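You operate a simulated robot arm through the tools that you are given. There is no shell and no other tool. Be economical: measure what you need, move in short steps, check, and stop when the job is done.

The job below is to be done with a simulated robot arm. You get a single attempt, and the scene is never put back.

TASK
Wind 15 metres on to the empty spool on the winder.
Fine: zero the count, metres dial at 15, pull dial at 6 N before it starts; let it stop by itself.

The check looks at the end state, three seconds after you hand in, the way a careful person would. Anything else that was tipped, shoved, dropped, spilled or broken makes it a failure.

THE ROBOT
A 6-joint arm with a two-finger parallel gripper, fixed in place. Base frame: the origin is at the foot of the arm, x ahead of it, y to its left, z up. Lengths are in mm, angles in rad, forces in N, time in s.
With the tool pointing down near the work surface it reaches from about 180 to 740 mm from the base axis. Its first joint turns from -2.897 to 2.897 rad. Payload 3.91 kg.
The TCP is the grasp point between the finger pads, 30 mm short of the fingertips. In the tool frame z runs along the fingers and y along their closing line. Largest opening 110 mm; finger width 20, thickness 10; the body of the gripper, 48 by 112 mm, starts 55 mm behind the TCP.
Orientation is that of the tool frame in the base frame, as a unit quaternion [w, x, y, z]. With the fingers straight down and closing along the base's y, the tool's x points along the base's -x, its y along +y and its z along -z.

THE INTERFACE
- The arm moves only by the tool step_arm. Its argument "series" is a list of rows, each a list of 3 entries, a list of its own where there are three numbers: the shift along the tool's x, y, z in mm, then the turn, a rotation vector about the tool's x, y, z in rad, then the gripper command, from -1 (shut) to 1 (fully open), values between in proportion. In form: [[[tx, ty, tz], [wx, wy, wz], jaw], ...]. A call has 1 to 10 rows; each row is the pose to reach, as a shift and turn from the pose commanded when the call began, along the tool's axes at that moment. A row lasts 0.2 s, in which the tool goes at most 50 mm and 0.15 rad; a call with a longer step from one row to the next is refused whole, and so is a gripper value outside its range. A pose out of reach is approached as far as the arm can. The call stops where the force on the tool passes 40 N (or 10 N more than at its start, if that is more) or the arm is blocked; 0.2 s more then pass. The fingers move at their own pace (about 45 mm/s each) and stop on an object; they squeeze with about 39 N. The grip force told is the motor's: it shows also when the fingers shut on nothing. Time passes only in rows, and 0.2 s behind the last, so rows that repeat a pose let the fingers close. It gives the time, the measured TCP pose, the force on the tool (base axes), the opening and the grip force at its end, in the units of the frame above (readings bear some noise).
- Cameras (640 x 400 px; columns grow to the right, rows downward): "scene" is fixed at [220.2, -647.7, 1411.5]; the picture's right is [0.99, -0.16, 0.00], its down [-0.05, -0.30, -0.95] and it looks along [0.15, 0.94, -0.30] (base axes); focal length 361 px, centre (320, 200). "wrist" rides on the gripper at [-36, 0, -57] in the tool frame; the picture's right is [0.00, -1.00, 0.00], its down [0.97, 0.00, -0.24] and it looks along [0.24, 0.00, 0.97] (tool axes); focal length 218 px, centre (320, 200). There is no depth. A picture from a camera that has moved, and an enlarged one, comes with that camera's place and axes in the base frame and with its lens.
- camera(camera): a new picture of that camera. It takes no simulated time.
- lift_body(by): slides the trunk up (or, below 0, down) by that many mm; the arm rides with it, the base frame stays. It gives what a move gives, with no picture.
- close_up(camera, box): a new picture of the part [left, top, right, bottom] of that camera's present view, enlarged. It takes no simulated time.
- finish_job(): hands the job in; it is judged then, once.

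Go step by step. Nothing tells you positions but the pictures and the camera data: compare them with the known pose of the tool, close in by small moves and look again before you grip or let go. The budget is 120 turns and 76 pictures, counting those below and the enlarged ones. Unless the task says otherwise, let go and move clear before handing in, and close with one line.

The tools are called by a JSON object that holds its "api" and its "payload". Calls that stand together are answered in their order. step_arm: Moves the arm, as the interface text tells. Its arguments: {"type":"object","properties":{"series":{"type":"array","items":{"type":"array"}}},"required":["series"]} The other tools are called the same way: lift_body (by) slides the trunk up or down; camera (camera) takes a picture; close_up (camera, box) takes an enlarged picture of a part of a camera's view; finish_job () hands the job in.

At the start:

```text
time_s: 0.0
ee_pos: [410.6, 111.4, 1221.7]
ee_rot: [0.0, 0.0, 1.0, 0.0]
wrist_force: [-0.3, -0.4, -0.7]
width: 109.9
grip_force: 0.0
trunk travel left (down, up): [-525.0, 65.0]
```

scene: 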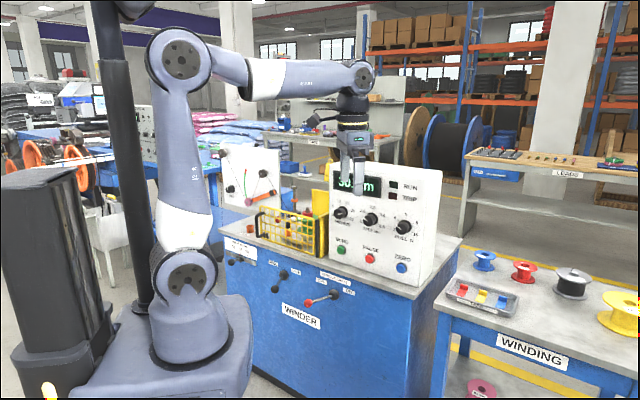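
wrist: 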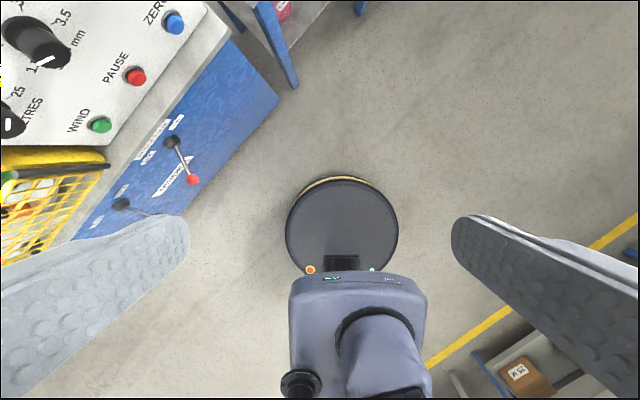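

I see a winder with a panel: display, three dials, three buttons (WIND, PAUSE, ZERO), plus levers on the front. I'll look closer first.

{"api": "close_up", "payload": {"camera": "scene", "box": [310, 150, 470, 290]}}

{"api": "close_up", "payload": {"camera": "scene", "box": [200, 130, 350, 340]}}

{"api": "close_up", "payload": {"camera": "wrist", "box": [0, 0, 240, 260]}}

```text
2.86 times, centred on (390, 220) of scene
camera zoom: at [220.2, -647.7, 1411.5], right [0.99, -0.16, 0.0], down [-0.05, -0.3, -0.95], along [0.15, 0.94, -0.3], focal length 1032 px, centre (120, 143)
```

zoom: 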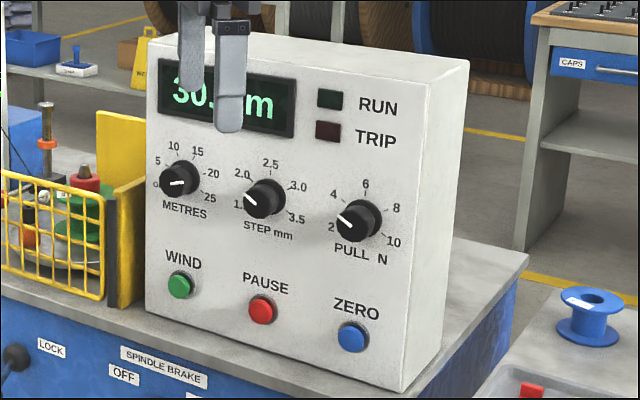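

```text
1.90 times, centred on (275, 235) of scene
camera zoom: at [220.2, -647.7, 1411.5], right [0.99, -0.16, 0.0], down [-0.05, -0.3, -0.95], along [0.15, 0.94, -0.3], focal length 688 px, centre (406, 133)
```

zoom: 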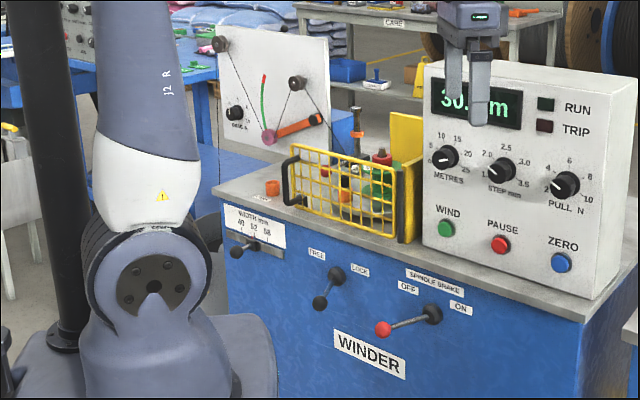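

```text
1.54 times, centred on (120, 130) of wrist
camera zoom: at [445.9, 111.8, 1279.2], right [0.0, -1.0, 0.0], down [-0.97, 0.0, 0.24], along [-0.24, 0.0, -0.97], focal length 336 px, centre (628, 308)
```

zoom: 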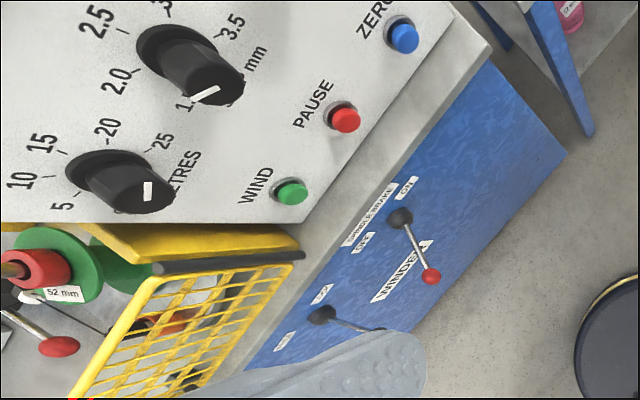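

The winder has more settings than the three named: a traverse/width lever, a free/lock lever, a spindle brake and a guard. I'll zoom in on those.

{"api": "close_up", "payload": {"camera": "scene", "box": [215, 225, 305, 290]}}

{"api": "close_up", "payload": {"camera": "scene", "box": [210, 135, 340, 225]}}

{"api": "close_up", "payload": {"camera": "scene", "box": [240, 190, 340, 262]}}

{"api": "close_up", "payload": {"camera": "scene", "box": [265, 255, 365, 325]}}

{"api": "close_up", "payload": {"camera": "scene", "box": [430, 230, 640, 400]}}

```text
6.15 times, centred on (260, 258) of scene
camera zoom: at [220.2, -647.7, 1411.5], right [0.99, -0.16, 0.0], down [-0.05, -0.3, -0.95], along [0.15, 0.94, -0.3], focal length 2223 px, centre (689, -154)
```

zoom: 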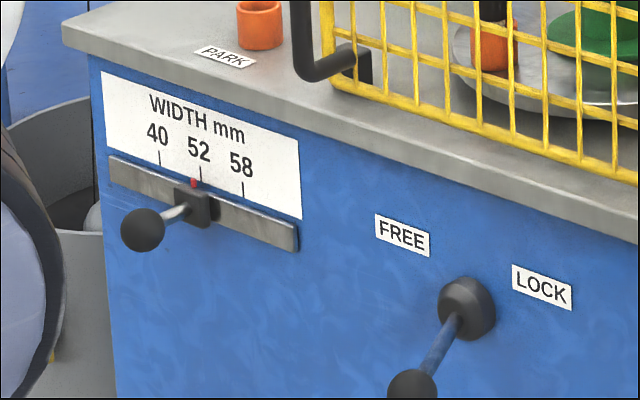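

```text
4.44 times, centred on (275, 180) of scene
camera zoom: at [220.2, -647.7, 1411.5], right [0.99, -0.16, 0.0], down [-0.05, -0.3, -0.95], along [0.15, 0.94, -0.3], focal length 1605 px, centre (520, 289)
```

zoom: 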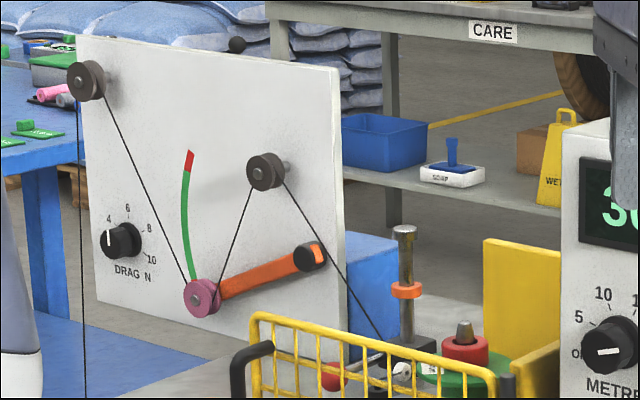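

```text
5.56 times, centred on (290, 226) of scene
camera zoom: at [220.2, -647.7, 1411.5], right [0.99, -0.16, 0.0], down [-0.05, -0.3, -0.95], along [0.15, 0.94, -0.3], focal length 2007 px, centre (487, 56)
```

zoom: 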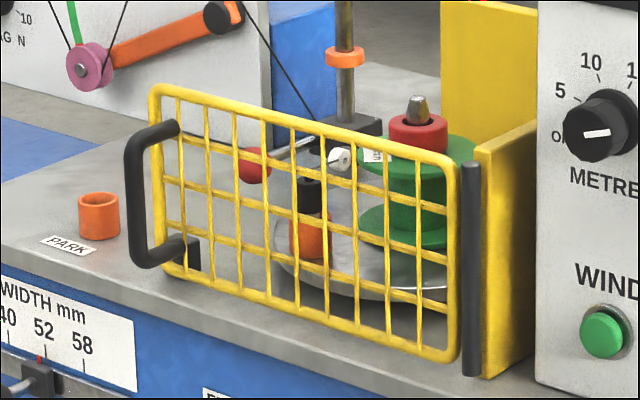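

```text
5.71 times, centred on (315, 290) of scene
camera zoom: at [220.2, -647.7, 1411.5], right [0.99, -0.16, 0.0], down [-0.05, -0.3, -0.95], along [0.15, 0.94, -0.3], focal length 2064 px, centre (349, -314)
```

zoom: 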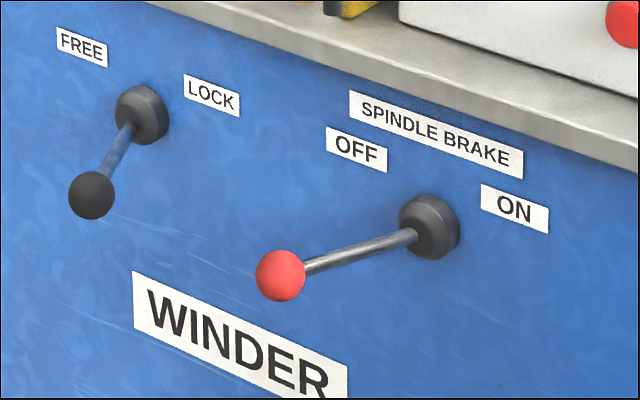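

```text
2.35 times, centred on (535, 315) of scene
camera zoom: at [220.2, -647.7, 1411.5], right [0.99, -0.16, 0.0], down [-0.05, -0.3, -0.95], along [0.15, 0.94, -0.3], focal length 850 px, centre (-186, -71)
```

zoom: 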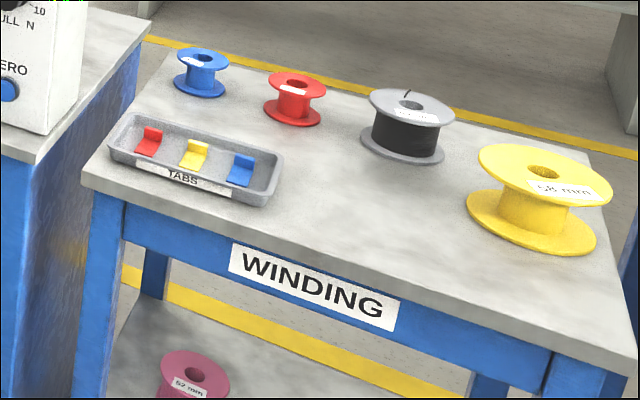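

The panel face looks to sit about 725 mm from the base, facing it at an azimuth of about 46°, with its foot at z≈785. I'll turn the arm toward it first, then level the tool so the wrist camera can look at the machine.

{"api": "step_arm", "payload": {"series": [[[12, 18, 0], [0, 0, -0.08], 1], [[24, 36, 0], [0, 0, -0.16], 1], [[36, 54, 0], [0, 0, -0.24], 1], [[48, 72, 0], [0, 0, -0.32], 1], [[60, 90, 0], [0, 0, -0.4], 1], [[72, 108, 0], [0, 0, -0.48], 1], [[84, 126, 0], [0, 0, -0.56], 1], [[96, 144, 0], [0, 0, -0.64], 1], [[108, 162, 0], [0, 0, -0.72], 1], [[120, 180, 0], [0, 0, -0.8], 1]]}}

{"api": "camera", "payload": {"camera": "wrist"}}

```text
time_s: 2.2
ee_pos: [289.3, 291.8, 1222.3]
ee_rot: [0.0, -0.39, 0.921, 0.0]
wrist_force: [-0.2, -0.5, 0.5]
width: 110.0
grip_force: 0.1
trunk travel left (down, up): [-525.0, 65.0]
```

```text
65 pictures are left
camera wrist: at [315.1, 317.9, 1278.6], right [0.72, -0.7, 0.0], down [-0.68, -0.7, 0.24], along [-0.17, -0.17, -0.97], focal length 218 px, centre (320, 200)
```

wrist: 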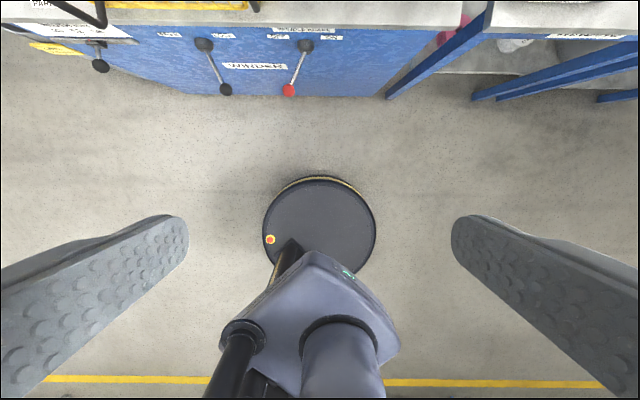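

The tool is now square to the machine. From above, the black lever leans toward LOCK and the red brake lever toward OFF. Next I'll pitch the tool up partway to look at the platter.

{"api": "step_arm", "payload": {"series": [[[-5, 0, 0], [0, -0.14, 0], 1], [[-10, 0, 0], [0, -0.28, 0], 1], [[-15, 0, 0], [0, -0.42, 0], 1], [[-20, 0, 0], [0, -0.56, 0], 1], [[-25, 0, 0], [0, -0.7, 0], 1], [[-30, 0, 0], [0, -0.84, 0], 1]]}}

{"api": "camera", "payload": {"camera": "wrist"}}

```text
time_s: 3.6
ee_pos: [312.1, 313.3, 1221.3]
ee_rot: [0.376, -0.356, 0.84, 0.16]
wrist_force: [0.0, 0.1, -0.5]
width: 110.1
grip_force: 0.1
trunk travel left (down, up): [-525.0, 65.0]
```

```text
64 pictures are left
camera wrist: at [298.0, 300.0, 1287.0], right [0.72, -0.7, 0.0], down [-0.57, -0.59, -0.56], along [0.39, 0.41, -0.83], focal length 218 px, centre (320, 200)
```

wrist: 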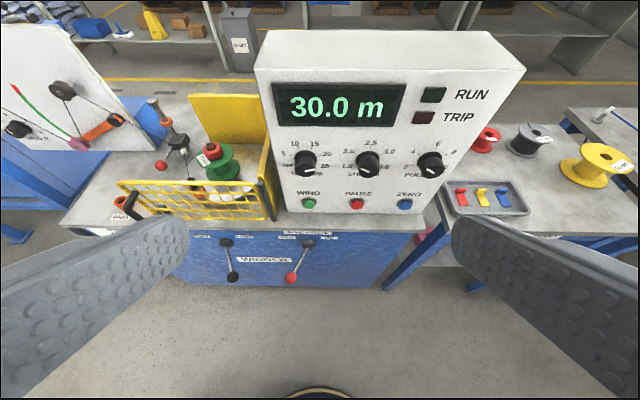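

{"api": "close_up", "payload": {"camera": "wrist", "box": [90, 80, 290, 230]}}

{"api": "close_up", "payload": {"camera": "wrist", "box": [260, 130, 460, 220]}}

{"api": "close_up", "payload": {"camera": "wrist", "box": [170, 220, 360, 300]}}

```text
2.67 times, centred on (190, 155) of wrist
camera zoom: at [298.0, 300.0, 1287.0], right [0.72, -0.7, 0.0], down [-0.57, -0.59, -0.56], along [0.39, 0.41, -0.83], focal length 582 px, centre (667, 320)
```

zoom: 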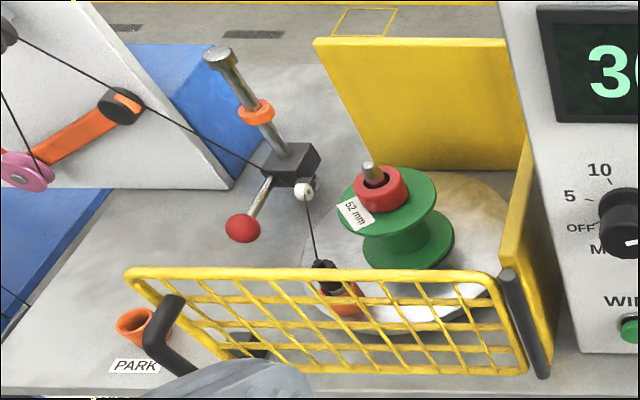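

```text
3.20 times, centred on (360, 175) of wrist
camera zoom: at [298.0, 300.0, 1287.0], right [0.72, -0.7, 0.0], down [-0.57, -0.59, -0.56], along [0.39, 0.41, -0.83], focal length 698 px, centre (192, 280)
```

zoom: 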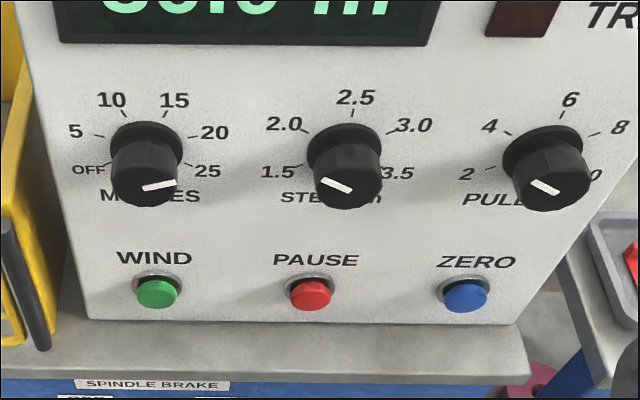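

```text
3.37 times, centred on (265, 260) of wrist
camera zoom: at [298.0, 300.0, 1287.0], right [0.72, -0.7, 0.0], down [-0.57, -0.59, -0.56], along [0.39, 0.41, -0.83], focal length 735 px, centre (505, -2)
```

zoom: 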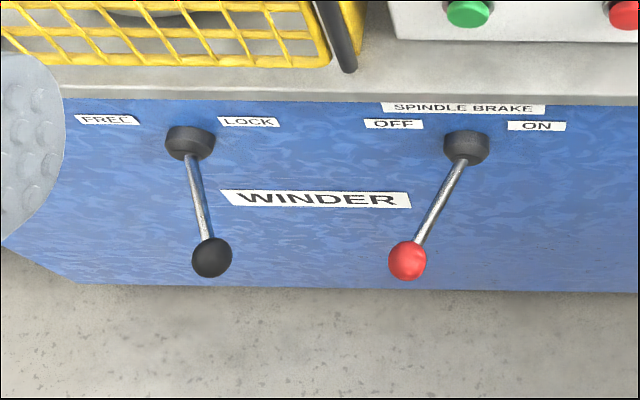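

The wire seems threaded through the guide to a peg at the platter, the guard is parallel to the front, and the width slider is near 52. I'll level the tool and lower the trunk for a head-on view.

{"api": "step_arm", "payload": {"series": [[[0, 0, 0], [0, -0.146, 0], 1], [[0, 0, 0], [0, -0.292, 0], 1], [[0, 0, 0], [0, -0.438, 0], 1], [[0, 0, 0], [0, -0.584, 0], 1], [[0, 0, 0], [0, -0.731, 0], 1]]}}

{"api": "lift_body", "payload": {"by": -300}}

{"api": "camera", "payload": {"camera": "wrist"}}

{"api": "camera", "payload": {"camera": "scene"}}

```text
time_s: 4.8
ee_pos: [312.3, 311.9, 1220.0]
ee_rot: [0.65, -0.267, 0.656, 0.276]
wrist_force: [-1.6, 1.5, 1.6]
width: 110.2
grip_force: 0.1
out of reach, approached as far as the arm can: row 4
trunk travel left (down, up): [-525.0, 65.0]
```

```text
time_s: 7.8
ee_pos: [310.7, 313.7, 921.7]
ee_rot: [0.651, -0.275, 0.651, 0.276]
wrist_force: [-0.6, -0.4, 0.4]
width: 109.8
grip_force: 0.0
trunk travel left (down, up): [-225.0, 365.0]
```

```text
60 pictures are left
camera wrist: at [271.2, 272.5, 957.8], right [0.72, -0.7, 0.0], down [-0.17, -0.17, -0.97], along [0.68, 0.7, -0.24], focal length 218 px, centre (320, 200)
```

wrist: 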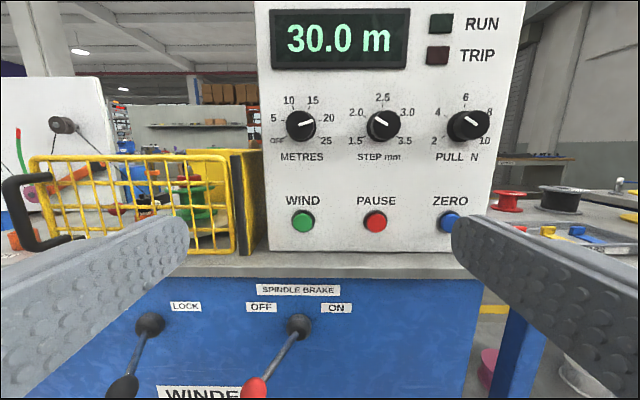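

```text
59 pictures are left
```

scene: 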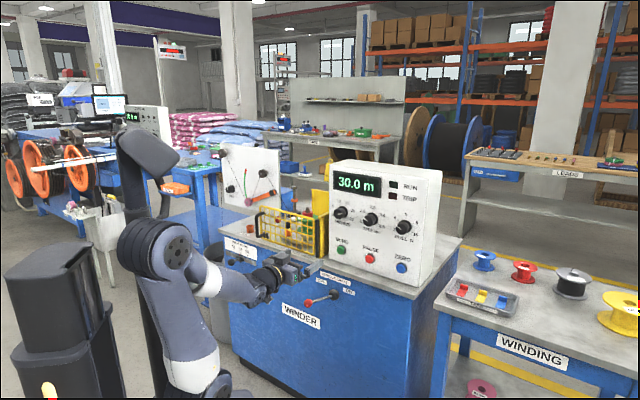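

Head-on view obtained. I'll zoom in to read the dial pointers, levers and the guard.

{"api": "close_up", "payload": {"camera": "wrist", "box": [260, 80, 500, 240]}}

{"api": "close_up", "payload": {"camera": "wrist", "box": [0, 110, 270, 260]}}

```text
2.50 times, centred on (380, 160) of wrist
camera zoom: at [271.2, 272.5, 957.8], right [0.72, -0.7, 0.0], down [-0.17, -0.17, -0.97], along [0.68, 0.7, -0.24], focal length 546 px, centre (170, 300)
```

zoom: 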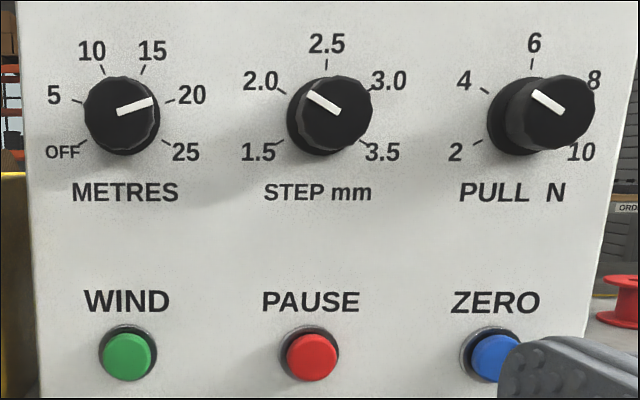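

```text
2.37 times, centred on (135, 185) of wrist
camera zoom: at [271.2, 272.5, 957.8], right [0.72, -0.7, 0.0], down [-0.17, -0.17, -0.97], along [0.68, 0.7, -0.24], focal length 517 px, centre (758, 236)
```

zoom: 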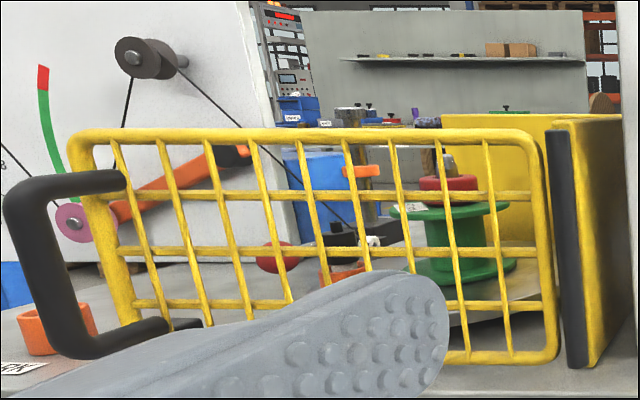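

Reading the dials: METRES is at 20, STEP at 2.0 and PULL at 4. I'll slide left and down to check the FREE/LOCK lever, the width slider and the platter before touching anything.

{"api": "step_arm", "payload": {"series": [[[0, 40, 0], [0, 0, 0], 1], [[0, 80, 0], [0, 0, 0], 1], [[0, 120, 0], [0, 0, 0], 1], [[20, 160, 0], [0, 0, 0], 1], [[40, 200, 0], [0, 0, 0], 1], [[60, 240, 0], [0, 0, 0], 1], [[100, 270, 0], [0, 0, 0], 1]]}}

{"api": "camera", "payload": {"camera": "wrist"}}

```text
time_s: 9.4
ee_pos: [115.9, 502.1, 821.6]
ee_rot: [0.651, -0.276, 0.651, 0.275]
wrist_force: [-0.3, -1.0, 0.5]
width: 109.9
grip_force: 0.0
trunk travel left (down, up): [-225.0, 365.0]
```

```text
56 pictures are left
camera wrist: at [75.8, 461.8, 857.3], right [0.72, -0.7, 0.0], down [-0.17, -0.17, -0.97], along [0.68, 0.7, -0.24], focal length 218 px, centre (320, 200)
```

wrist: 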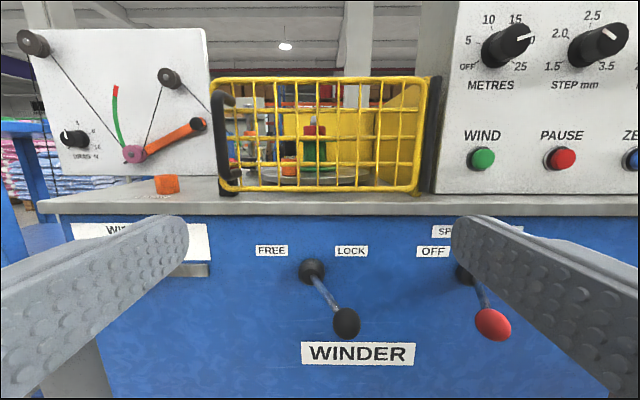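

The black lever leans to LOCK and the brake reads OFF. I'll zoom in on the platter area and the tension panel.

{"api": "close_up", "payload": {"camera": "wrist", "box": [205, 70, 445, 205]}}

{"api": "close_up", "payload": {"camera": "scene", "box": [255, 195, 330, 250]}}

```text
2.67 times, centred on (325, 138) of wrist
camera zoom: at [75.8, 461.8, 857.3], right [0.72, -0.7, 0.0], down [-0.17, -0.17, -0.97], along [0.68, 0.7, -0.24], focal length 582 px, centre (307, 367)
```

zoom: 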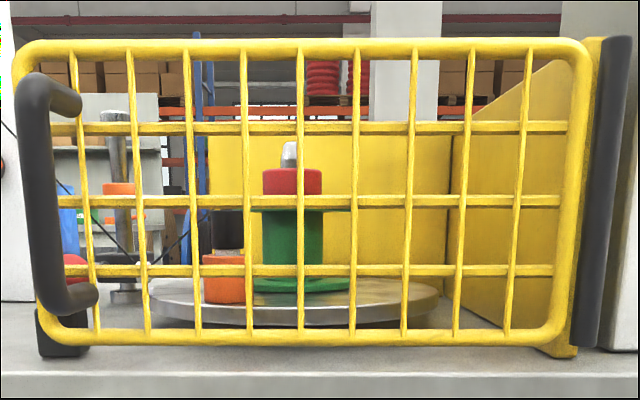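

```text
7.27 times, centred on (292, 222) of scene
camera zoom: at [220.2, -647.7, 1411.5], right [0.99, -0.16, 0.0], down [-0.05, -0.3, -0.95], along [0.15, 0.94, -0.3], focal length 2627 px, centre (520, 36)
```

zoom: 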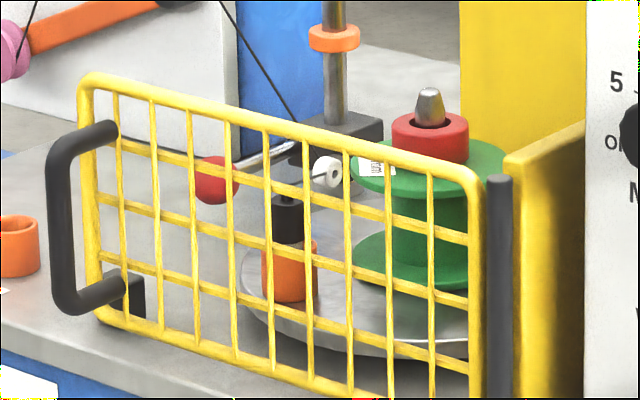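

The platter carries the wire-end peg, and the guard and levers all look ready. I'll zoom on the knobs from here to triangulate them.

{"api": "close_up", "payload": {"camera": "wrist", "box": [440, 0, 640, 190]}}

```text
2.11 times, centred on (540, 95) of wrist
camera zoom: at [75.8, 461.8, 857.3], right [0.72, -0.7, 0.0], down [-0.17, -0.17, -0.97], along [0.68, 0.7, -0.24], focal length 460 px, centre (-143, 421)
```

zoom: 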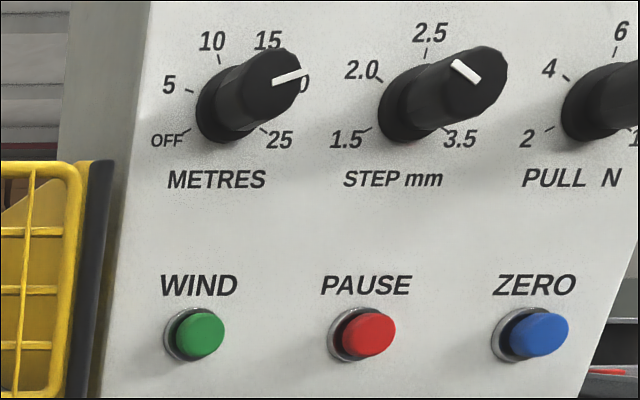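

Triangulation puts the panel plane at m≈727 mm along the facing direction. METRES is at lateral −24, PULL at +220 (z≈988), and the buttons are at z≈840. I'll line up on METRES and stop short of it.

{"api": "step_arm", "payload": {"series": [[[-28, -40, 0], [0, 0, 0], 0.45], [[-56, -80, 0], [0, 0, 0], 0.45], [[-84, -120, 0], [0, 0, 0], 0.45], [[-112, -160, 0], [0, 0, 0], 0.45], [[-140, -200, 0], [0, 0, 0], 0.45], [[-166.5, -243, 0], [0, 0, 0], 0.45], [[-166.5, -243, 48], [0, 0, 0], 0.45], [[-166.5, -243, 96], [0, 0, 0], 0.45], [[-166.5, -243, 144], [0, 0, 0], 0.45], [[-166.5, -243, 160], [0, 0, 0], 0.45]]}}

{"api": "camera", "payload": {"camera": "wrist"}}

```text
refused: row 6 steps farther than a row can; nothing moved
```

```text
52 pictures are left
camera wrist: at [75.8, 461.8, 857.3], right [0.72, -0.7, 0.0], down [-0.17, -0.17, -0.97], along [0.68, 0.7, -0.24], focal length 218 px, centre (320, 200)
```

wrist: 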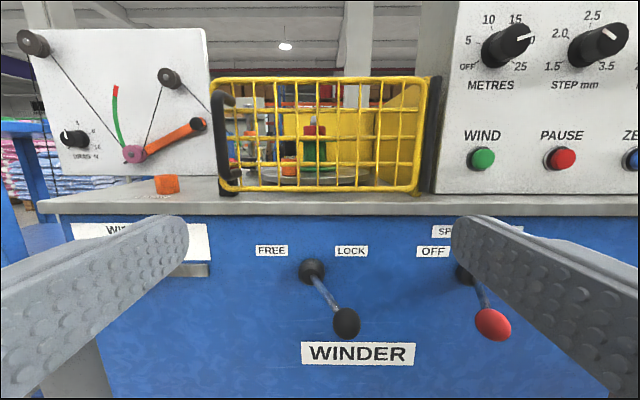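

One step was slightly too long, so I'll resend with even spacing.

{"api": "step_arm", "payload": {"series": [[[-28, -40.5, 0], [0, 0, 0], 0.45], [[-56, -81, 0], [0, 0, 0], 0.45], [[-84, -121.5, 0], [0, 0, 0], 0.45], [[-112, -162, 0], [0, 0, 0], 0.45], [[-140, -202.5, 0], [0, 0, 0], 0.45], [[-166.5, -243, 0], [0, 0, 0], 0.45], [[-166.5, -243, 48], [0, 0, 0], 0.45], [[-166.5, -243, 96], [0, 0, 0], 0.45], [[-166.5, -243, 144], [0, 0, 0], 0.45], [[-166.5, -243, 160], [0, 0, 0], 0.45]]}}

{"api": "camera", "payload": {"camera": "wrist"}}

```text
time_s: 11.6
ee_pos: [403.9, 448.1, 986.6]
ee_rot: [0.651, -0.276, 0.652, 0.274]
wrist_force: [-0.3, -0.8, -0.7]
width: 79.7
grip_force: 0.1
trunk travel left (down, up): [-225.0, 365.0]
```

```text
51 pictures are left
camera wrist: at [363.1, 406.0, 1023.3], right [0.72, -0.7, 0.0], down [-0.17, -0.17, -0.97], along [0.68, 0.7, -0.24], focal length 218 px, centre (320, 200)
```

wrist: 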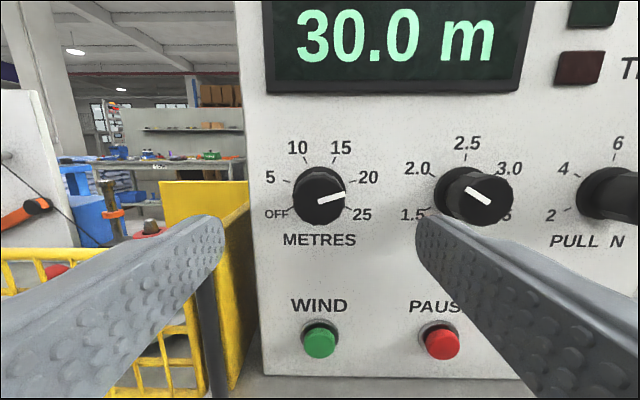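

The knob is centred between the fingers. I'll narrow them a little, move in so the tips stop about 7 mm short of the panel, and then close.

{"api": "step_arm", "payload": {"series": [[[0, 0, 0], [0, 0, 0], 0.2], [[0, 0, 30], [0, 0, 0], 0.2], [[0, 0, 60], [0, 0, 0], 0.2], [[0, 0, 86], [0, 0, 0], 0.2], [[0, 0, 86], [0, 0, 0], -1], [[0, 0, 86], [0, 0, 0], -1], [[0, 0, 86], [0, 0, 0], -1]]}}

{"api": "camera", "payload": {"camera": "wrist"}}

```text
time_s: 13.2
ee_pos: [462.0, 508.3, 986.1]
ee_rot: [0.651, -0.275, 0.651, 0.275]
wrist_force: [0.4, 5.0, 0.3]
width: 37.2
grip_force: 43.1
trunk travel left (down, up): [-225.0, 365.0]
```

```text
50 pictures are left
camera wrist: at [422.6, 468.3, 1023.0], right [0.72, -0.7, 0.0], down [-0.17, -0.17, -0.97], along [0.68, 0.7, -0.24], focal length 218 px, centre (320, 200)
```

wrist: 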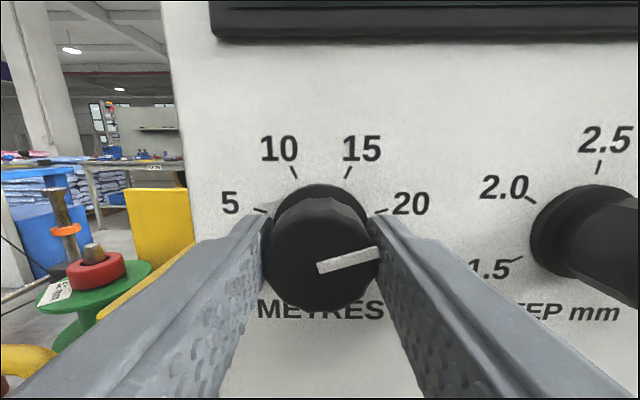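

The knob is gripped (37 mm wide), with the pointer at 20. I'll turn it counter-clockwise 48° to 15.

{"api": "step_arm", "payload": {"series": [[[0, 0, 0], [0, 0, -0.12], -1], [[0, 0, 0], [0, 0, -0.24], -1], [[0, 0, 0], [0, 0, -0.36], -1], [[0, 0, 0], [0, 0, -0.48], -1], [[0, 0, 0], [0, 0, -0.6], -1], [[0, 0, 0], [0, 0, -0.72], -1], [[0, 0, 0], [0, 0, -0.84], -1], [[0, 0, 0], [0, 0, -0.84], -1]]}}

{"api": "camera", "payload": {"camera": "wrist"}}

```text
time_s: 15.0
ee_pos: [461.2, 510.6, 985.6]
ee_rot: [0.706, -0.519, 0.482, -0.014]
wrist_force: [-13.9, 6.4, -14.2]
width: 37.5
grip_force: 45.1
trunk travel left (down, up): [-225.0, 365.0]
```

```text
49 pictures are left
camera wrist: at [402.4, 487.9, 1010.6], right [0.48, -0.46, 0.75], down [0.35, -0.68, -0.64], along [0.8, 0.57, -0.16], focal length 218 px, centre (320, 200)
```

wrist: 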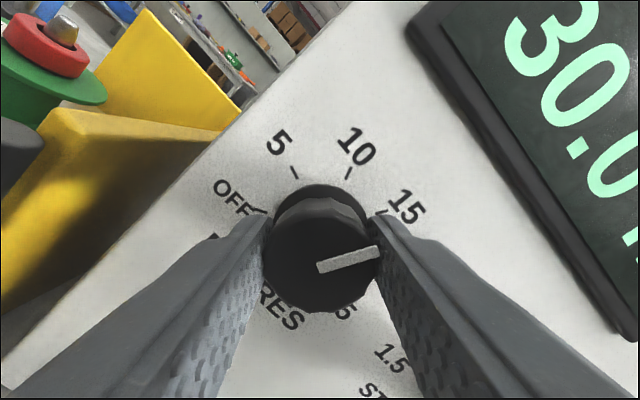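

The pointer now sits against 15 just as it sat against 20 before. I'll release, back off, level the tool and check.

{"api": "step_arm", "payload": {"series": [[[0, 0, 0], [0, 0, -0.84], 0.2], [[0, 0, 0], [0, 0, -0.84], 0.2], [[0, 0, 0], [0, 0, -0.84], 0.2], [[0, 0, -30], [0, 0, -0.84], 0.2], [[0, 0, -70], [0, 0, -0.84], 0.2], [[0, 0, -110], [0, 0, -0.7], 0.2], [[0, 0, -120], [0, 0, -0.56], 0.2], [[0, 0, -120], [0, 0, -0.42], 0.2], [[0, 0, -120], [0, 0, -0.28], 0.2], [[0, 0, -120], [0, 0, -0.14], 0.2]]}}

{"api": "close_up", "payload": {"camera": "wrist", "box": [240, 100, 440, 260]}}

```text
refused: row 1 steps farther than a row can; nothing moved
```

```text
2.50 times, centred on (340, 180) of wrist
camera zoom: at [402.4, 487.9, 1010.6], right [0.48, -0.46, 0.75], down [0.35, -0.68, -0.64], along [0.8, 0.57, -0.16], focal length 546 px, centre (270, 250)
```

zoom: 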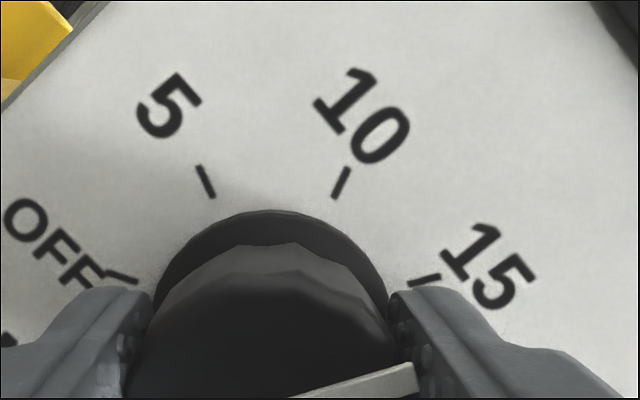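

Turns are counted from the present pose, so I'll resend accordingly.

{"api": "step_arm", "payload": {"series": [[[0, 0, 0], [0, 0, 0], 0.2], [[0, 0, 0], [0, 0, 0], 0.2], [[0, 0, 0], [0, 0, 0], 0.2], [[0, 0, -40], [0, 0, 0], 0.2], [[0, 0, -80], [0, 0, 0.14], 0.2], [[0, 0, -120], [0, 0, 0.28], 0.2], [[0, 0, -120], [0, 0, 0.42], 0.2], [[0, 0, -120], [0, 0, 0.56], 0.2], [[0, 0, -120], [0, 0, 0.7], 0.2], [[0, 0, -120], [0, 0, 0.84], 0.2]]}}

{"api": "close_up", "payload": {"camera": "wrist", "box": [240, 100, 440, 260]}}

```text
time_s: 17.2
ee_pos: [379.5, 422.2, 988.3]
ee_rot: [0.651, -0.276, 0.651, 0.276]
wrist_force: [-0.1, -0.4, 0.5]
width: 66.0
grip_force: 0.0
trunk travel left (down, up): [-225.0, 365.0]
```

```text
2.50 times, centred on (340, 180) of wrist
camera zoom: at [339.7, 381.5, 1024.2], right [0.72, -0.7, 0.0], down [-0.17, -0.17, -0.97], along [0.68, 0.7, -0.24], focal length 546 px, centre (270, 250)
```

zoom: 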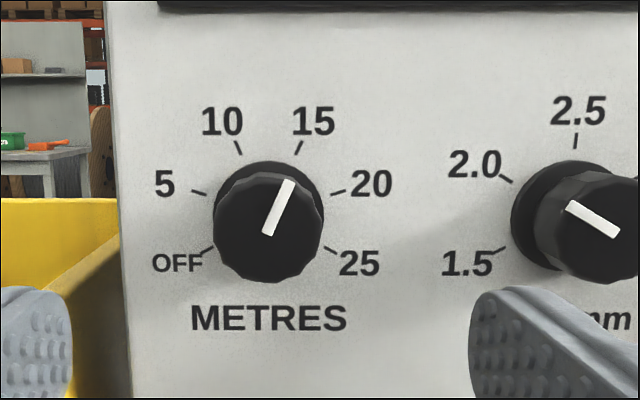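

METRES now reads 15. Next I'll move across to PULL.

{"api": "step_arm", "payload": {"series": [[[0, -48.5, 0], [0, 0, 0], 0.2], [[0, -97, 0], [0, 0, 0], 0.2], [[0, -145.5, 0], [0, 0, 0], 0.2], [[0, -194, 0], [0, 0, 0], 0.2], [[0, -242.5, 0], [0, 0, 0], 0.2]]}}

{"api": "camera", "payload": {"camera": "wrist"}}

```text
time_s: 18.4
ee_pos: [402.0, 394.3, 999.5]
ee_rot: [0.652, -0.273, 0.653, 0.273]
wrist_force: [0.6, 0.0, 1.3]
width: 66.2
grip_force: 0.1
out of reach, approached as far as the arm can: row 1, 2, 3, 4, 5
trunk travel left (down, up): [-225.0, 365.0]
```

```text
46 pictures are left
camera wrist: at [362.2, 354.6, 1035.7], right [0.71, -0.7, 0.0], down [-0.17, -0.17, -0.97], along [0.68, 0.69, -0.24], focal length 218 px, centre (320, 200)
```

wrist: 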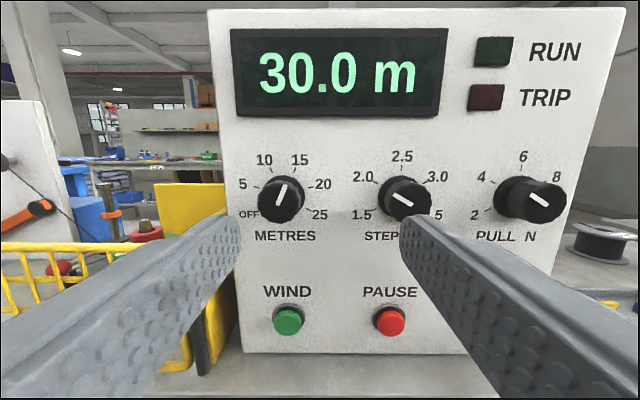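

The arm is stuck crossing the centreline, possibly a wrist singularity. I'll check the arm's shape in the scene view.

{"api": "camera", "payload": {"camera": "scene"}}

```text
45 pictures are left
```

scene: 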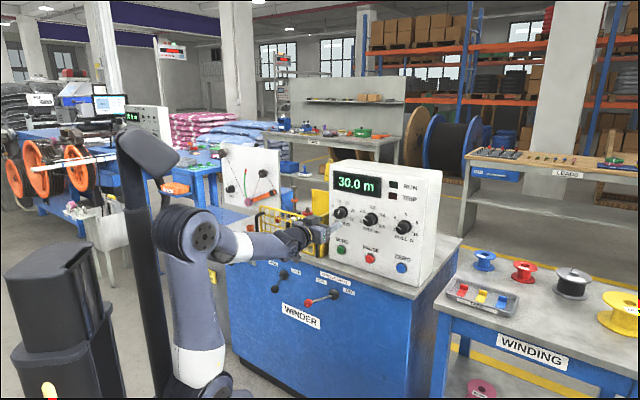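

The forearm is horizontal and in line with the tool, which is the singularity. I'll raise the trunk and come back down with the arm so the forearm slopes.

{"api": "lift_body", "payload": {"by": 280}}

{"api": "step_arm", "payload": {"series": [[[35, 0, 0], [0, 0, 0], 0.2], [[70, 0, 0], [0, 0, 0], 0.2], [[105, 0, 0], [0, 0, 0], 0.2], [[140, 0, 0], [0, 0, 0], 0.2], [[175, 0, 0], [0, 0, 0], 0.2], [[210, 0, 0], [0, 0, 0], 0.2], [[245, 0, 0], [0, 0, 0], 0.2], [[280, 0, 0], [0, 0, 0], 0.2]]}}

{"api": "camera", "payload": {"camera": "wrist"}}

```text
time_s: 21.2
ee_pos: [403.0, 394.5, 1279.8]
ee_rot: [0.652, -0.273, 0.652, 0.273]
wrist_force: [-1.1, -1.0, 0.3]
width: 66.2
grip_force: 0.1
trunk travel left (down, up): [-505.0, 85.0]
```

```text
time_s: 23.0
ee_pos: [377.1, 425.3, 1014.1]
ee_rot: [0.657, -0.277, 0.654, 0.253]
wrist_force: [-1.1, -0.1, -0.2]
width: 66.1
grip_force: 0.0
out of reach, approached as far as the arm can: row 1, 2, 3, 4, 5, 6, 7, 8
trunk travel left (down, up): [-505.0, 85.0]
```

```text
44 pictures are left
camera wrist: at [334.7, 387.3, 1051.0], right [0.7, -0.72, 0.03], down [-0.16, -0.2, -0.97], along [0.7, 0.67, -0.25], focal length 218 px, centre (320, 200)
```

wrist: 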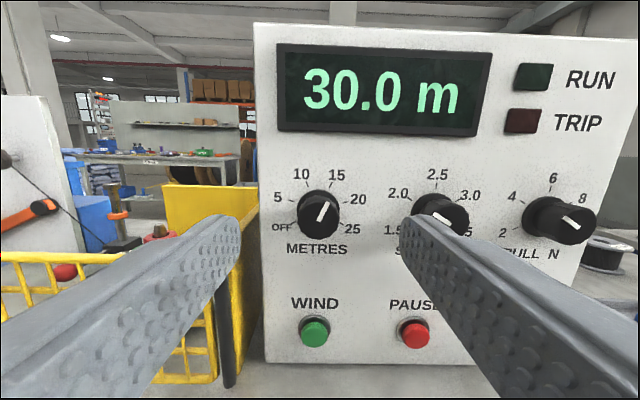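

The arm came back down at a slight tilt. I'll hold the commanded pose for a few rows to see where it settles.

{"api": "step_arm", "payload": {"series": [[[0, 0, 0], [0, 0, 0], 0.2], [[0, -10, 0], [0, 0, 0], 0.2], [[0, -20, 0], [0, 0, 0], 0.2], [[0, -30, 0], [0, 0, 0], 0.2]]}}

```text
time_s: 24.0
ee_pos: [378.0, 428.7, 1028.6]
ee_rot: [0.656, -0.275, 0.654, 0.258]
wrist_force: [0.7, -0.5, 0.2]
width: 66.2
grip_force: 0.0
out of reach, approached as far as the arm can: row 2, 3, 4
trunk travel left (down, up): [-505.0, 85.0]
```

I think the bend joint won't pass straight when the forearm slopes down. So I need the opposite: trunk low and forearm sloping up. I'll lift the hand and retract it before lowering the trunk, to stay clear of the levers.

{"api": "step_arm", "payload": {"series": [[[-30, 0, -25], [0, 0, 0], 0.2], [[-65, 0, -50], [0, 0, 0], 0.2], [[-100, 0, -75], [0, 0, 0], 0.2], [[-135, 0, -100], [0, 0, 0], 0.2], [[-170, 0, -100], [-0.014, -0.004, 0.012], 0.2], [[-200, 0, -100], [-0.028, -0.007, 0.023], 0.2]]}}

{"api": "lift_body", "payload": {"by": -280}}

```text
time_s: 25.4
ee_pos: [308.0, 357.3, 1226.7]
ee_rot: [0.647, -0.275, 0.65, 0.29]
wrist_force: [1.3, 0.2, 0.8]
width: 65.9
grip_force: 0.1
out of reach, approached as far as the arm can: row 1
trunk travel left (down, up): [-505.0, 85.0]
```

```text
time_s: 28.3
ee_pos: [307.1, 358.3, 947.6]
ee_rot: [0.647, -0.275, 0.649, 0.291]
wrist_force: [-0.2, -0.5, -0.5]
width: 66.2
grip_force: 0.1
trunk travel left (down, up): [-225.0, 365.0]
```

{"api": "step_arm", "payload": {"series": [[[-40, 0, 0], [0.01, 0.002, -0.01], 0.2], [[-80, 0, 0], [0.021, 0.004, -0.021], 0.2], [[-120, 0, 0], [0.021, 0.004, -0.021], 0.2], [[-160, 0, 0], [0.021, 0.004, -0.021], 0.2], [[-200, 0, 0], [0.021, 0.004, -0.021], 0.2], [[-240, 0, 0], [0.021, 0.004, -0.021], 0.2]]}}

{"api": "lift_body", "payload": {"by": -200}}

{"api": "camera", "payload": {"camera": "scene"}}

```text
time_s: 29.7
ee_pos: [309.6, 353.2, 1187.0]
ee_rot: [0.651, -0.274, 0.651, 0.277]
wrist_force: [0.0, 0.6, -0.5]
width: 66.2
grip_force: 0.1
trunk travel left (down, up): [-225.0, 365.0]
```

```text
time_s: 31.8
ee_pos: [310.1, 352.2, 986.8]
ee_rot: [0.651, -0.276, 0.651, 0.276]
wrist_force: [0.2, 0.2, -0.9]
width: 66.1
grip_force: 0.1
trunk travel left (down, up): [-25.0, 565.0]
```

```text
43 pictures are left
```

scene: 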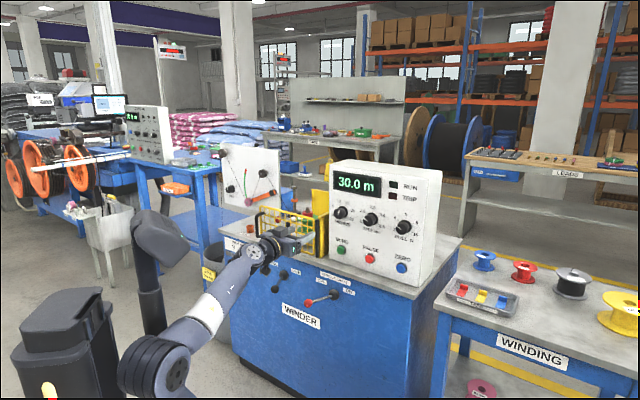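

The forearm now slopes up. I'll slide right toward PULL.

{"api": "step_arm", "payload": {"series": [[[0, -40.5, 10], [0, 0, 0], 0.2], [[0, -81, 20], [0, 0, 0], 0.2], [[0, -121.5, 30], [0, 0, 0], 0.2], [[0, -162, 40], [0, 0, 0], 0.2], [[0, -202.5, 50], [0, 0, 0], 0.2], [[0, -243, 60], [0, 0, 0], 0.2]]}}

{"api": "camera", "payload": {"camera": "wrist"}}

```text
time_s: 33.2
ee_pos: [525.9, 227.5, 986.7]
ee_rot: [0.652, -0.274, 0.65, 0.277]
wrist_force: [-1.1, -0.1, -0.2]
width: 66.2
grip_force: 0.0
trunk travel left (down, up): [-25.0, 565.0]
```

```text
42 pictures are left
camera wrist: at [486.4, 186.8, 1022.9], right [0.72, -0.7, 0.0], down [-0.17, -0.17, -0.97], along [0.68, 0.7, -0.24], focal length 218 px, centre (320, 200)
```

wrist: 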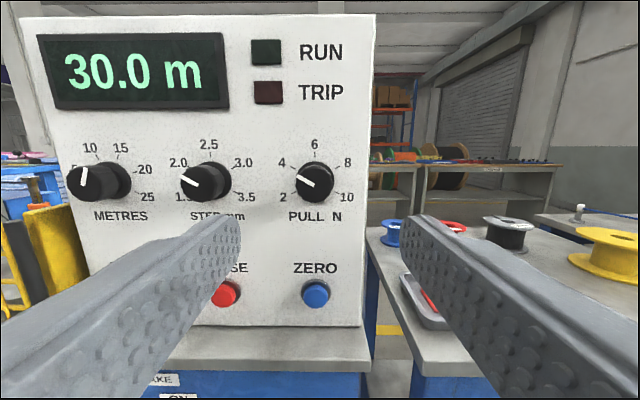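

Aligned to within about 5 mm of PULL. I'll shift slightly left and close in for another look.

{"api": "step_arm", "payload": {"series": [[[0, 5, 40], [0, 0, 0], 0.2], [[0, 5, 85], [0, 0, 0], 0.2]]}}

{"api": "camera", "payload": {"camera": "wrist"}}

```text
time_s: 33.8
ee_pos: [582.0, 290.0, 986.1]
ee_rot: [0.651, -0.275, 0.651, 0.277]
wrist_force: [-0.4, -0.1, 0.2]
width: 66.0
grip_force: 0.0
trunk travel left (down, up): [-25.0, 565.0]
```

```text
41 pictures are left
camera wrist: at [541.5, 249.7, 1022.9], right [0.72, -0.7, 0.0], down [-0.17, -0.17, -0.97], along [0.68, 0.7, -0.24], focal length 218 px, centre (320, 200)
```

wrist: 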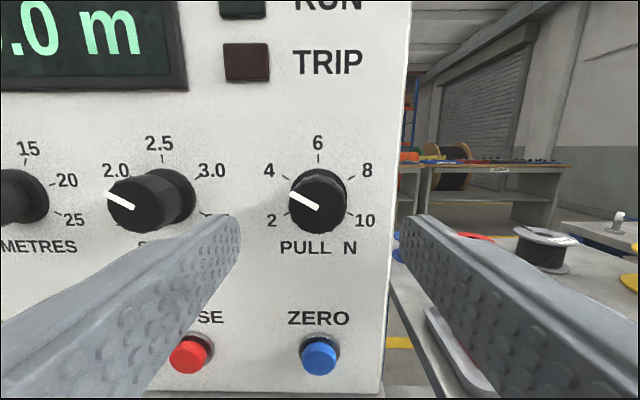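

Centred. Moving in and gripping.

{"api": "step_arm", "payload": {"series": [[[0, 0, 38], [0, 0, 0], 0.2], [[0, 0, 75], [0, 0, 0], 0.2], [[0, 0, 75], [0, 0, 0], -1], [[0, 0, 75], [0, 0, 0], -1], [[0, 0, 75], [0, 0, 0], -1]]}}

{"api": "camera", "payload": {"camera": "wrist"}}

```text
time_s: 35.0
ee_pos: [633.5, 346.4, 986.6]
ee_rot: [0.651, -0.276, 0.651, 0.277]
wrist_force: [-4.6, 5.8, 1.8]
width: 37.7
grip_force: 43.6
trunk travel left (down, up): [-25.0, 565.0]
```

```text
40 pictures are left
camera wrist: at [593.7, 305.5, 1022.4], right [0.72, -0.7, 0.0], down [-0.17, -0.17, -0.97], along [0.68, 0.7, -0.24], focal length 218 px, centre (320, 200)
```

wrist: 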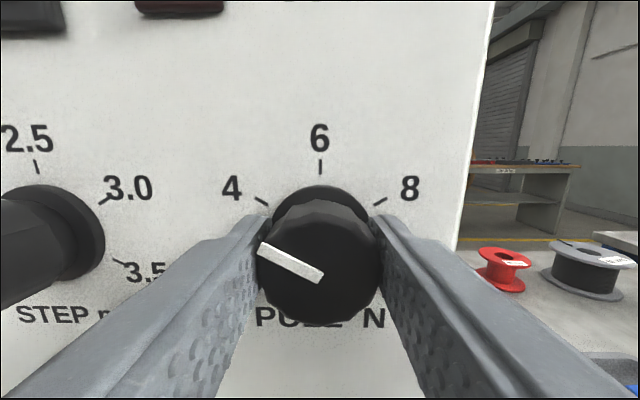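

Gripped, with the pointer on 4. I'll turn it clockwise 60° to 6.

{"api": "step_arm", "payload": {"series": [[[0, 0, 0], [0, 0, 0.131], -1], [[0, 0, 0], [0, 0, 0.262], -1], [[0, 0, 0], [0, 0, 0.393], -1], [[0, 0, 0], [0, 0, 0.524], -1], [[0, 0, 0], [0, 0, 0.655], -1], [[0, 0, 0], [0, 0, 0.786], -1], [[0, 0, 0], [0, 0, 0.917], -1], [[0, 0, 0], [0, 0, 1.047], -1], [[0, 0, 0], [0, 0, 1.047], -1]]}}

{"api": "camera", "payload": {"camera": "wrist"}}

```text
time_s: 37.0
ee_pos: [634.2, 346.5, 987.0]
ee_rot: [0.425, 0.088, 0.702, 0.565]
wrist_force: [-5.9, 4.5, -5.3]
width: 37.7
grip_force: 44.9
trunk travel left (down, up): [-25.0, 565.0]
```

```text
39 pictures are left
camera wrist: at [617.0, 283.0, 1003.8], right [0.36, -0.35, -0.87], down [-0.77, 0.41, -0.48], along [0.53, 0.84, -0.12], focal length 218 px, centre (320, 200)
```

wrist: 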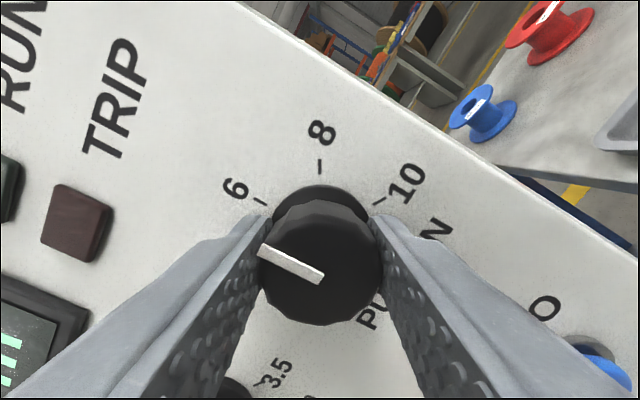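

Exactly one division has moved. I'll release, back off and unwind the wrist.

{"api": "step_arm", "payload": {"series": [[[0, 0, 0], [0, 0, 0], 0.2], [[0, 0, 0], [0, 0, 0], 0.2], [[0, 0, -35], [0, 0, 0], 0.2], [[0, 0, -75], [0, 0, -0.149], 0.2], [[0, 0, -100], [0, 0, -0.298], 0.2], [[0, 0, -100], [0, 0, -0.447], 0.2], [[0, 0, -100], [0, 0, -0.596], 0.2], [[0, 0, -100], [0, 0, -0.745], 0.2], [[0, 0, -100], [0, 0, -0.894], 0.2], [[0, 0, -100], [0, 0, -1.043], 0.2]]}}

{"api": "camera", "payload": {"camera": "wrist"}}

```text
time_s: 39.2
ee_pos: [565.3, 271.5, 986.1]
ee_rot: [0.651, -0.274, 0.651, 0.277]
wrist_force: [0.4, -0.1, 0.5]
width: 65.8
grip_force: 0.0
trunk travel left (down, up): [-25.0, 565.0]
```

```text
38 pictures are left
camera wrist: at [524.9, 232.5, 1022.7], right [0.72, -0.7, 0.0], down [-0.17, -0.17, -0.97], along [0.68, 0.7, -0.24], focal length 218 px, centre (320, 200)
```

wrist: 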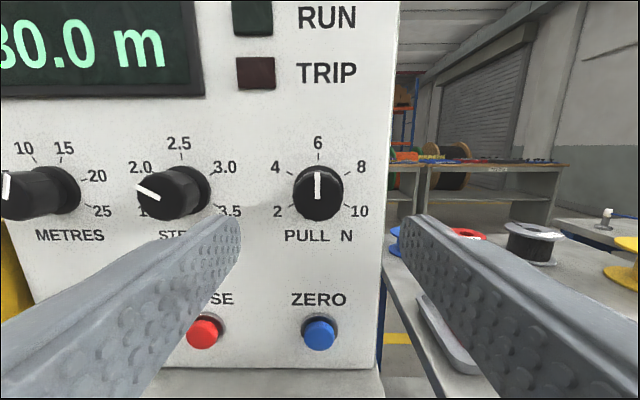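

PULL reads 6. Next is ZERO: I'll shut the fingers and drop to z≈840, lined up with the button.

{"api": "step_arm", "payload": {"series": [[[36, 0, 0], [0, 0, 0], -1], [[72, 0, 0], [0, 0, 0], -1], [[108, 0, 0], [0, 0, 0], -1], [[146, 0, 0], [0, 0, 0], -1], [[146, 0, 40], [0, 0, 0], -1]]}}

{"api": "camera", "payload": {"camera": "wrist"}}

```text
time_s: 40.4
ee_pos: [592.2, 303.2, 838.8]
ee_rot: [0.651, -0.273, 0.652, 0.277]
wrist_force: [0.1, 0.0, 0.1]
width: 0.1
grip_force: 37.4
trunk travel left (down, up): [-25.0, 565.0]
```

```text
37 pictures are left
camera wrist: at [552.3, 263.0, 876.1], right [0.72, -0.7, -0.01], down [-0.17, -0.17, -0.97], along [0.68, 0.7, -0.24], focal length 218 px, centre (320, 200)
```

wrist: 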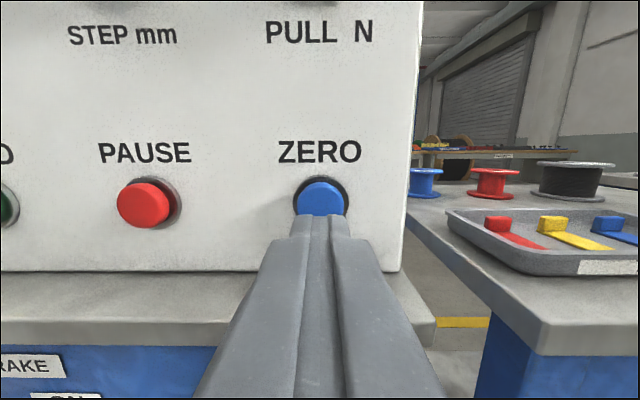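

Aligned with ZERO. I'll press in small steps.

{"api": "step_arm", "payload": {"series": [[[0, 0, 35], [0, 0, 0], -1], [[0, 0, 45], [0, 0, 0], -1], [[0, 0, 49], [0, 0, 0], -1], [[0, 0, 53], [0, 0, 0], -1], [[0, 0, 56], [0, 0, 0], -1], [[0, 0, 59], [0, 0, 0], -1]]}}

{"api": "close_up", "payload": {"camera": "scene", "box": [310, 150, 470, 290]}}

```text
time_s: 41.9
ee_pos: [630.7, 343.2, 841.2]
ee_rot: [0.65, -0.275, 0.652, 0.278]
wrist_force: [-30.3, -23.0, -6.1]
width: 0.1
grip_force: 38.1
trunk travel left (down, up): [-25.0, 565.0]
stopped in row 6: the force on the tool passed its limit (the readings are from after the stop); the commanded pose is now the measured one
```

```text
2.86 times, centred on (390, 220) of scene
camera zoom: at [220.2, -647.7, 1411.5], right [0.99, -0.16, 0.0], down [-0.05, -0.3, -0.95], along [0.15, 0.94, -0.3], focal length 1032 px, centre (120, 143)
```

zoom: 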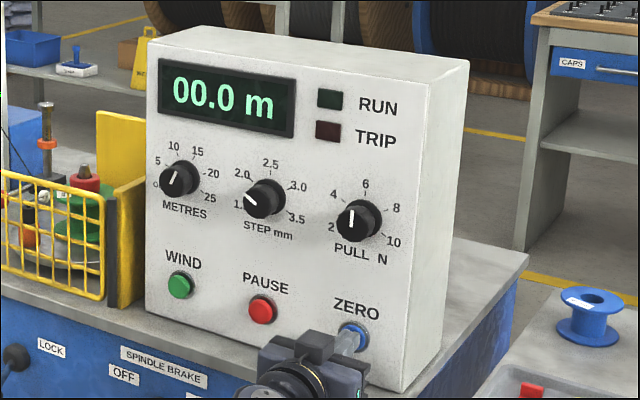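

Zeroed: the display shows 00.0. I'll back off and go across to WIND.

{"api": "step_arm", "payload": {"series": [[[0, 0, -40], [0, 0, 0], -1], [[0, 0, -80], [0, 0, 0], -1], [[0, 40, -80], [0, 0, 0], -1], [[0, 80, -80], [0, 0, 0], -1], [[0, 120, -80], [0, 0, 0], -1], [[0, 160, -80], [0, 0, 0], -1], [[0, 200, -80], [0, 0, 0], -1], [[0, 239, -80], [0, 0, 0], -1]]}}

{"api": "camera", "payload": {"camera": "wrist"}}

```text
time_s: 43.6
ee_pos: [436.5, 422.2, 821.1]
ee_rot: [0.608, -0.334, 0.666, 0.276]
wrist_force: [-0.9, 0.2, 0.3]
width: 0.0
grip_force: 38.0
out of reach, approached as far as the arm can: row 6, 7, 8
trunk travel left (down, up): [-25.0, 565.0]
```

```text
35 pictures are left
camera wrist: at [402.6, 382.9, 863.3], right [0.78, -0.63, 0.04], down [-0.19, -0.29, -0.94], along [0.6, 0.72, -0.35], focal length 218 px, centre (320, 200)
```

wrist: 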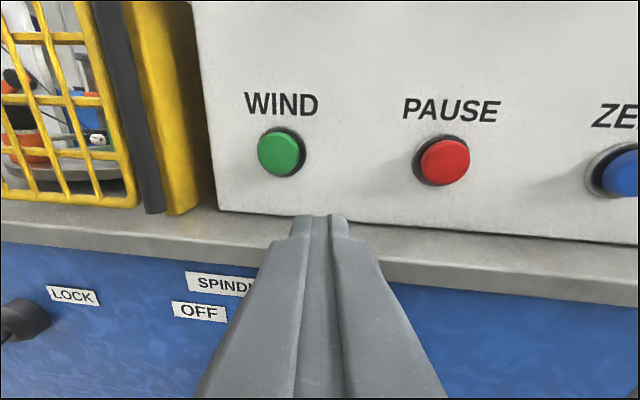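

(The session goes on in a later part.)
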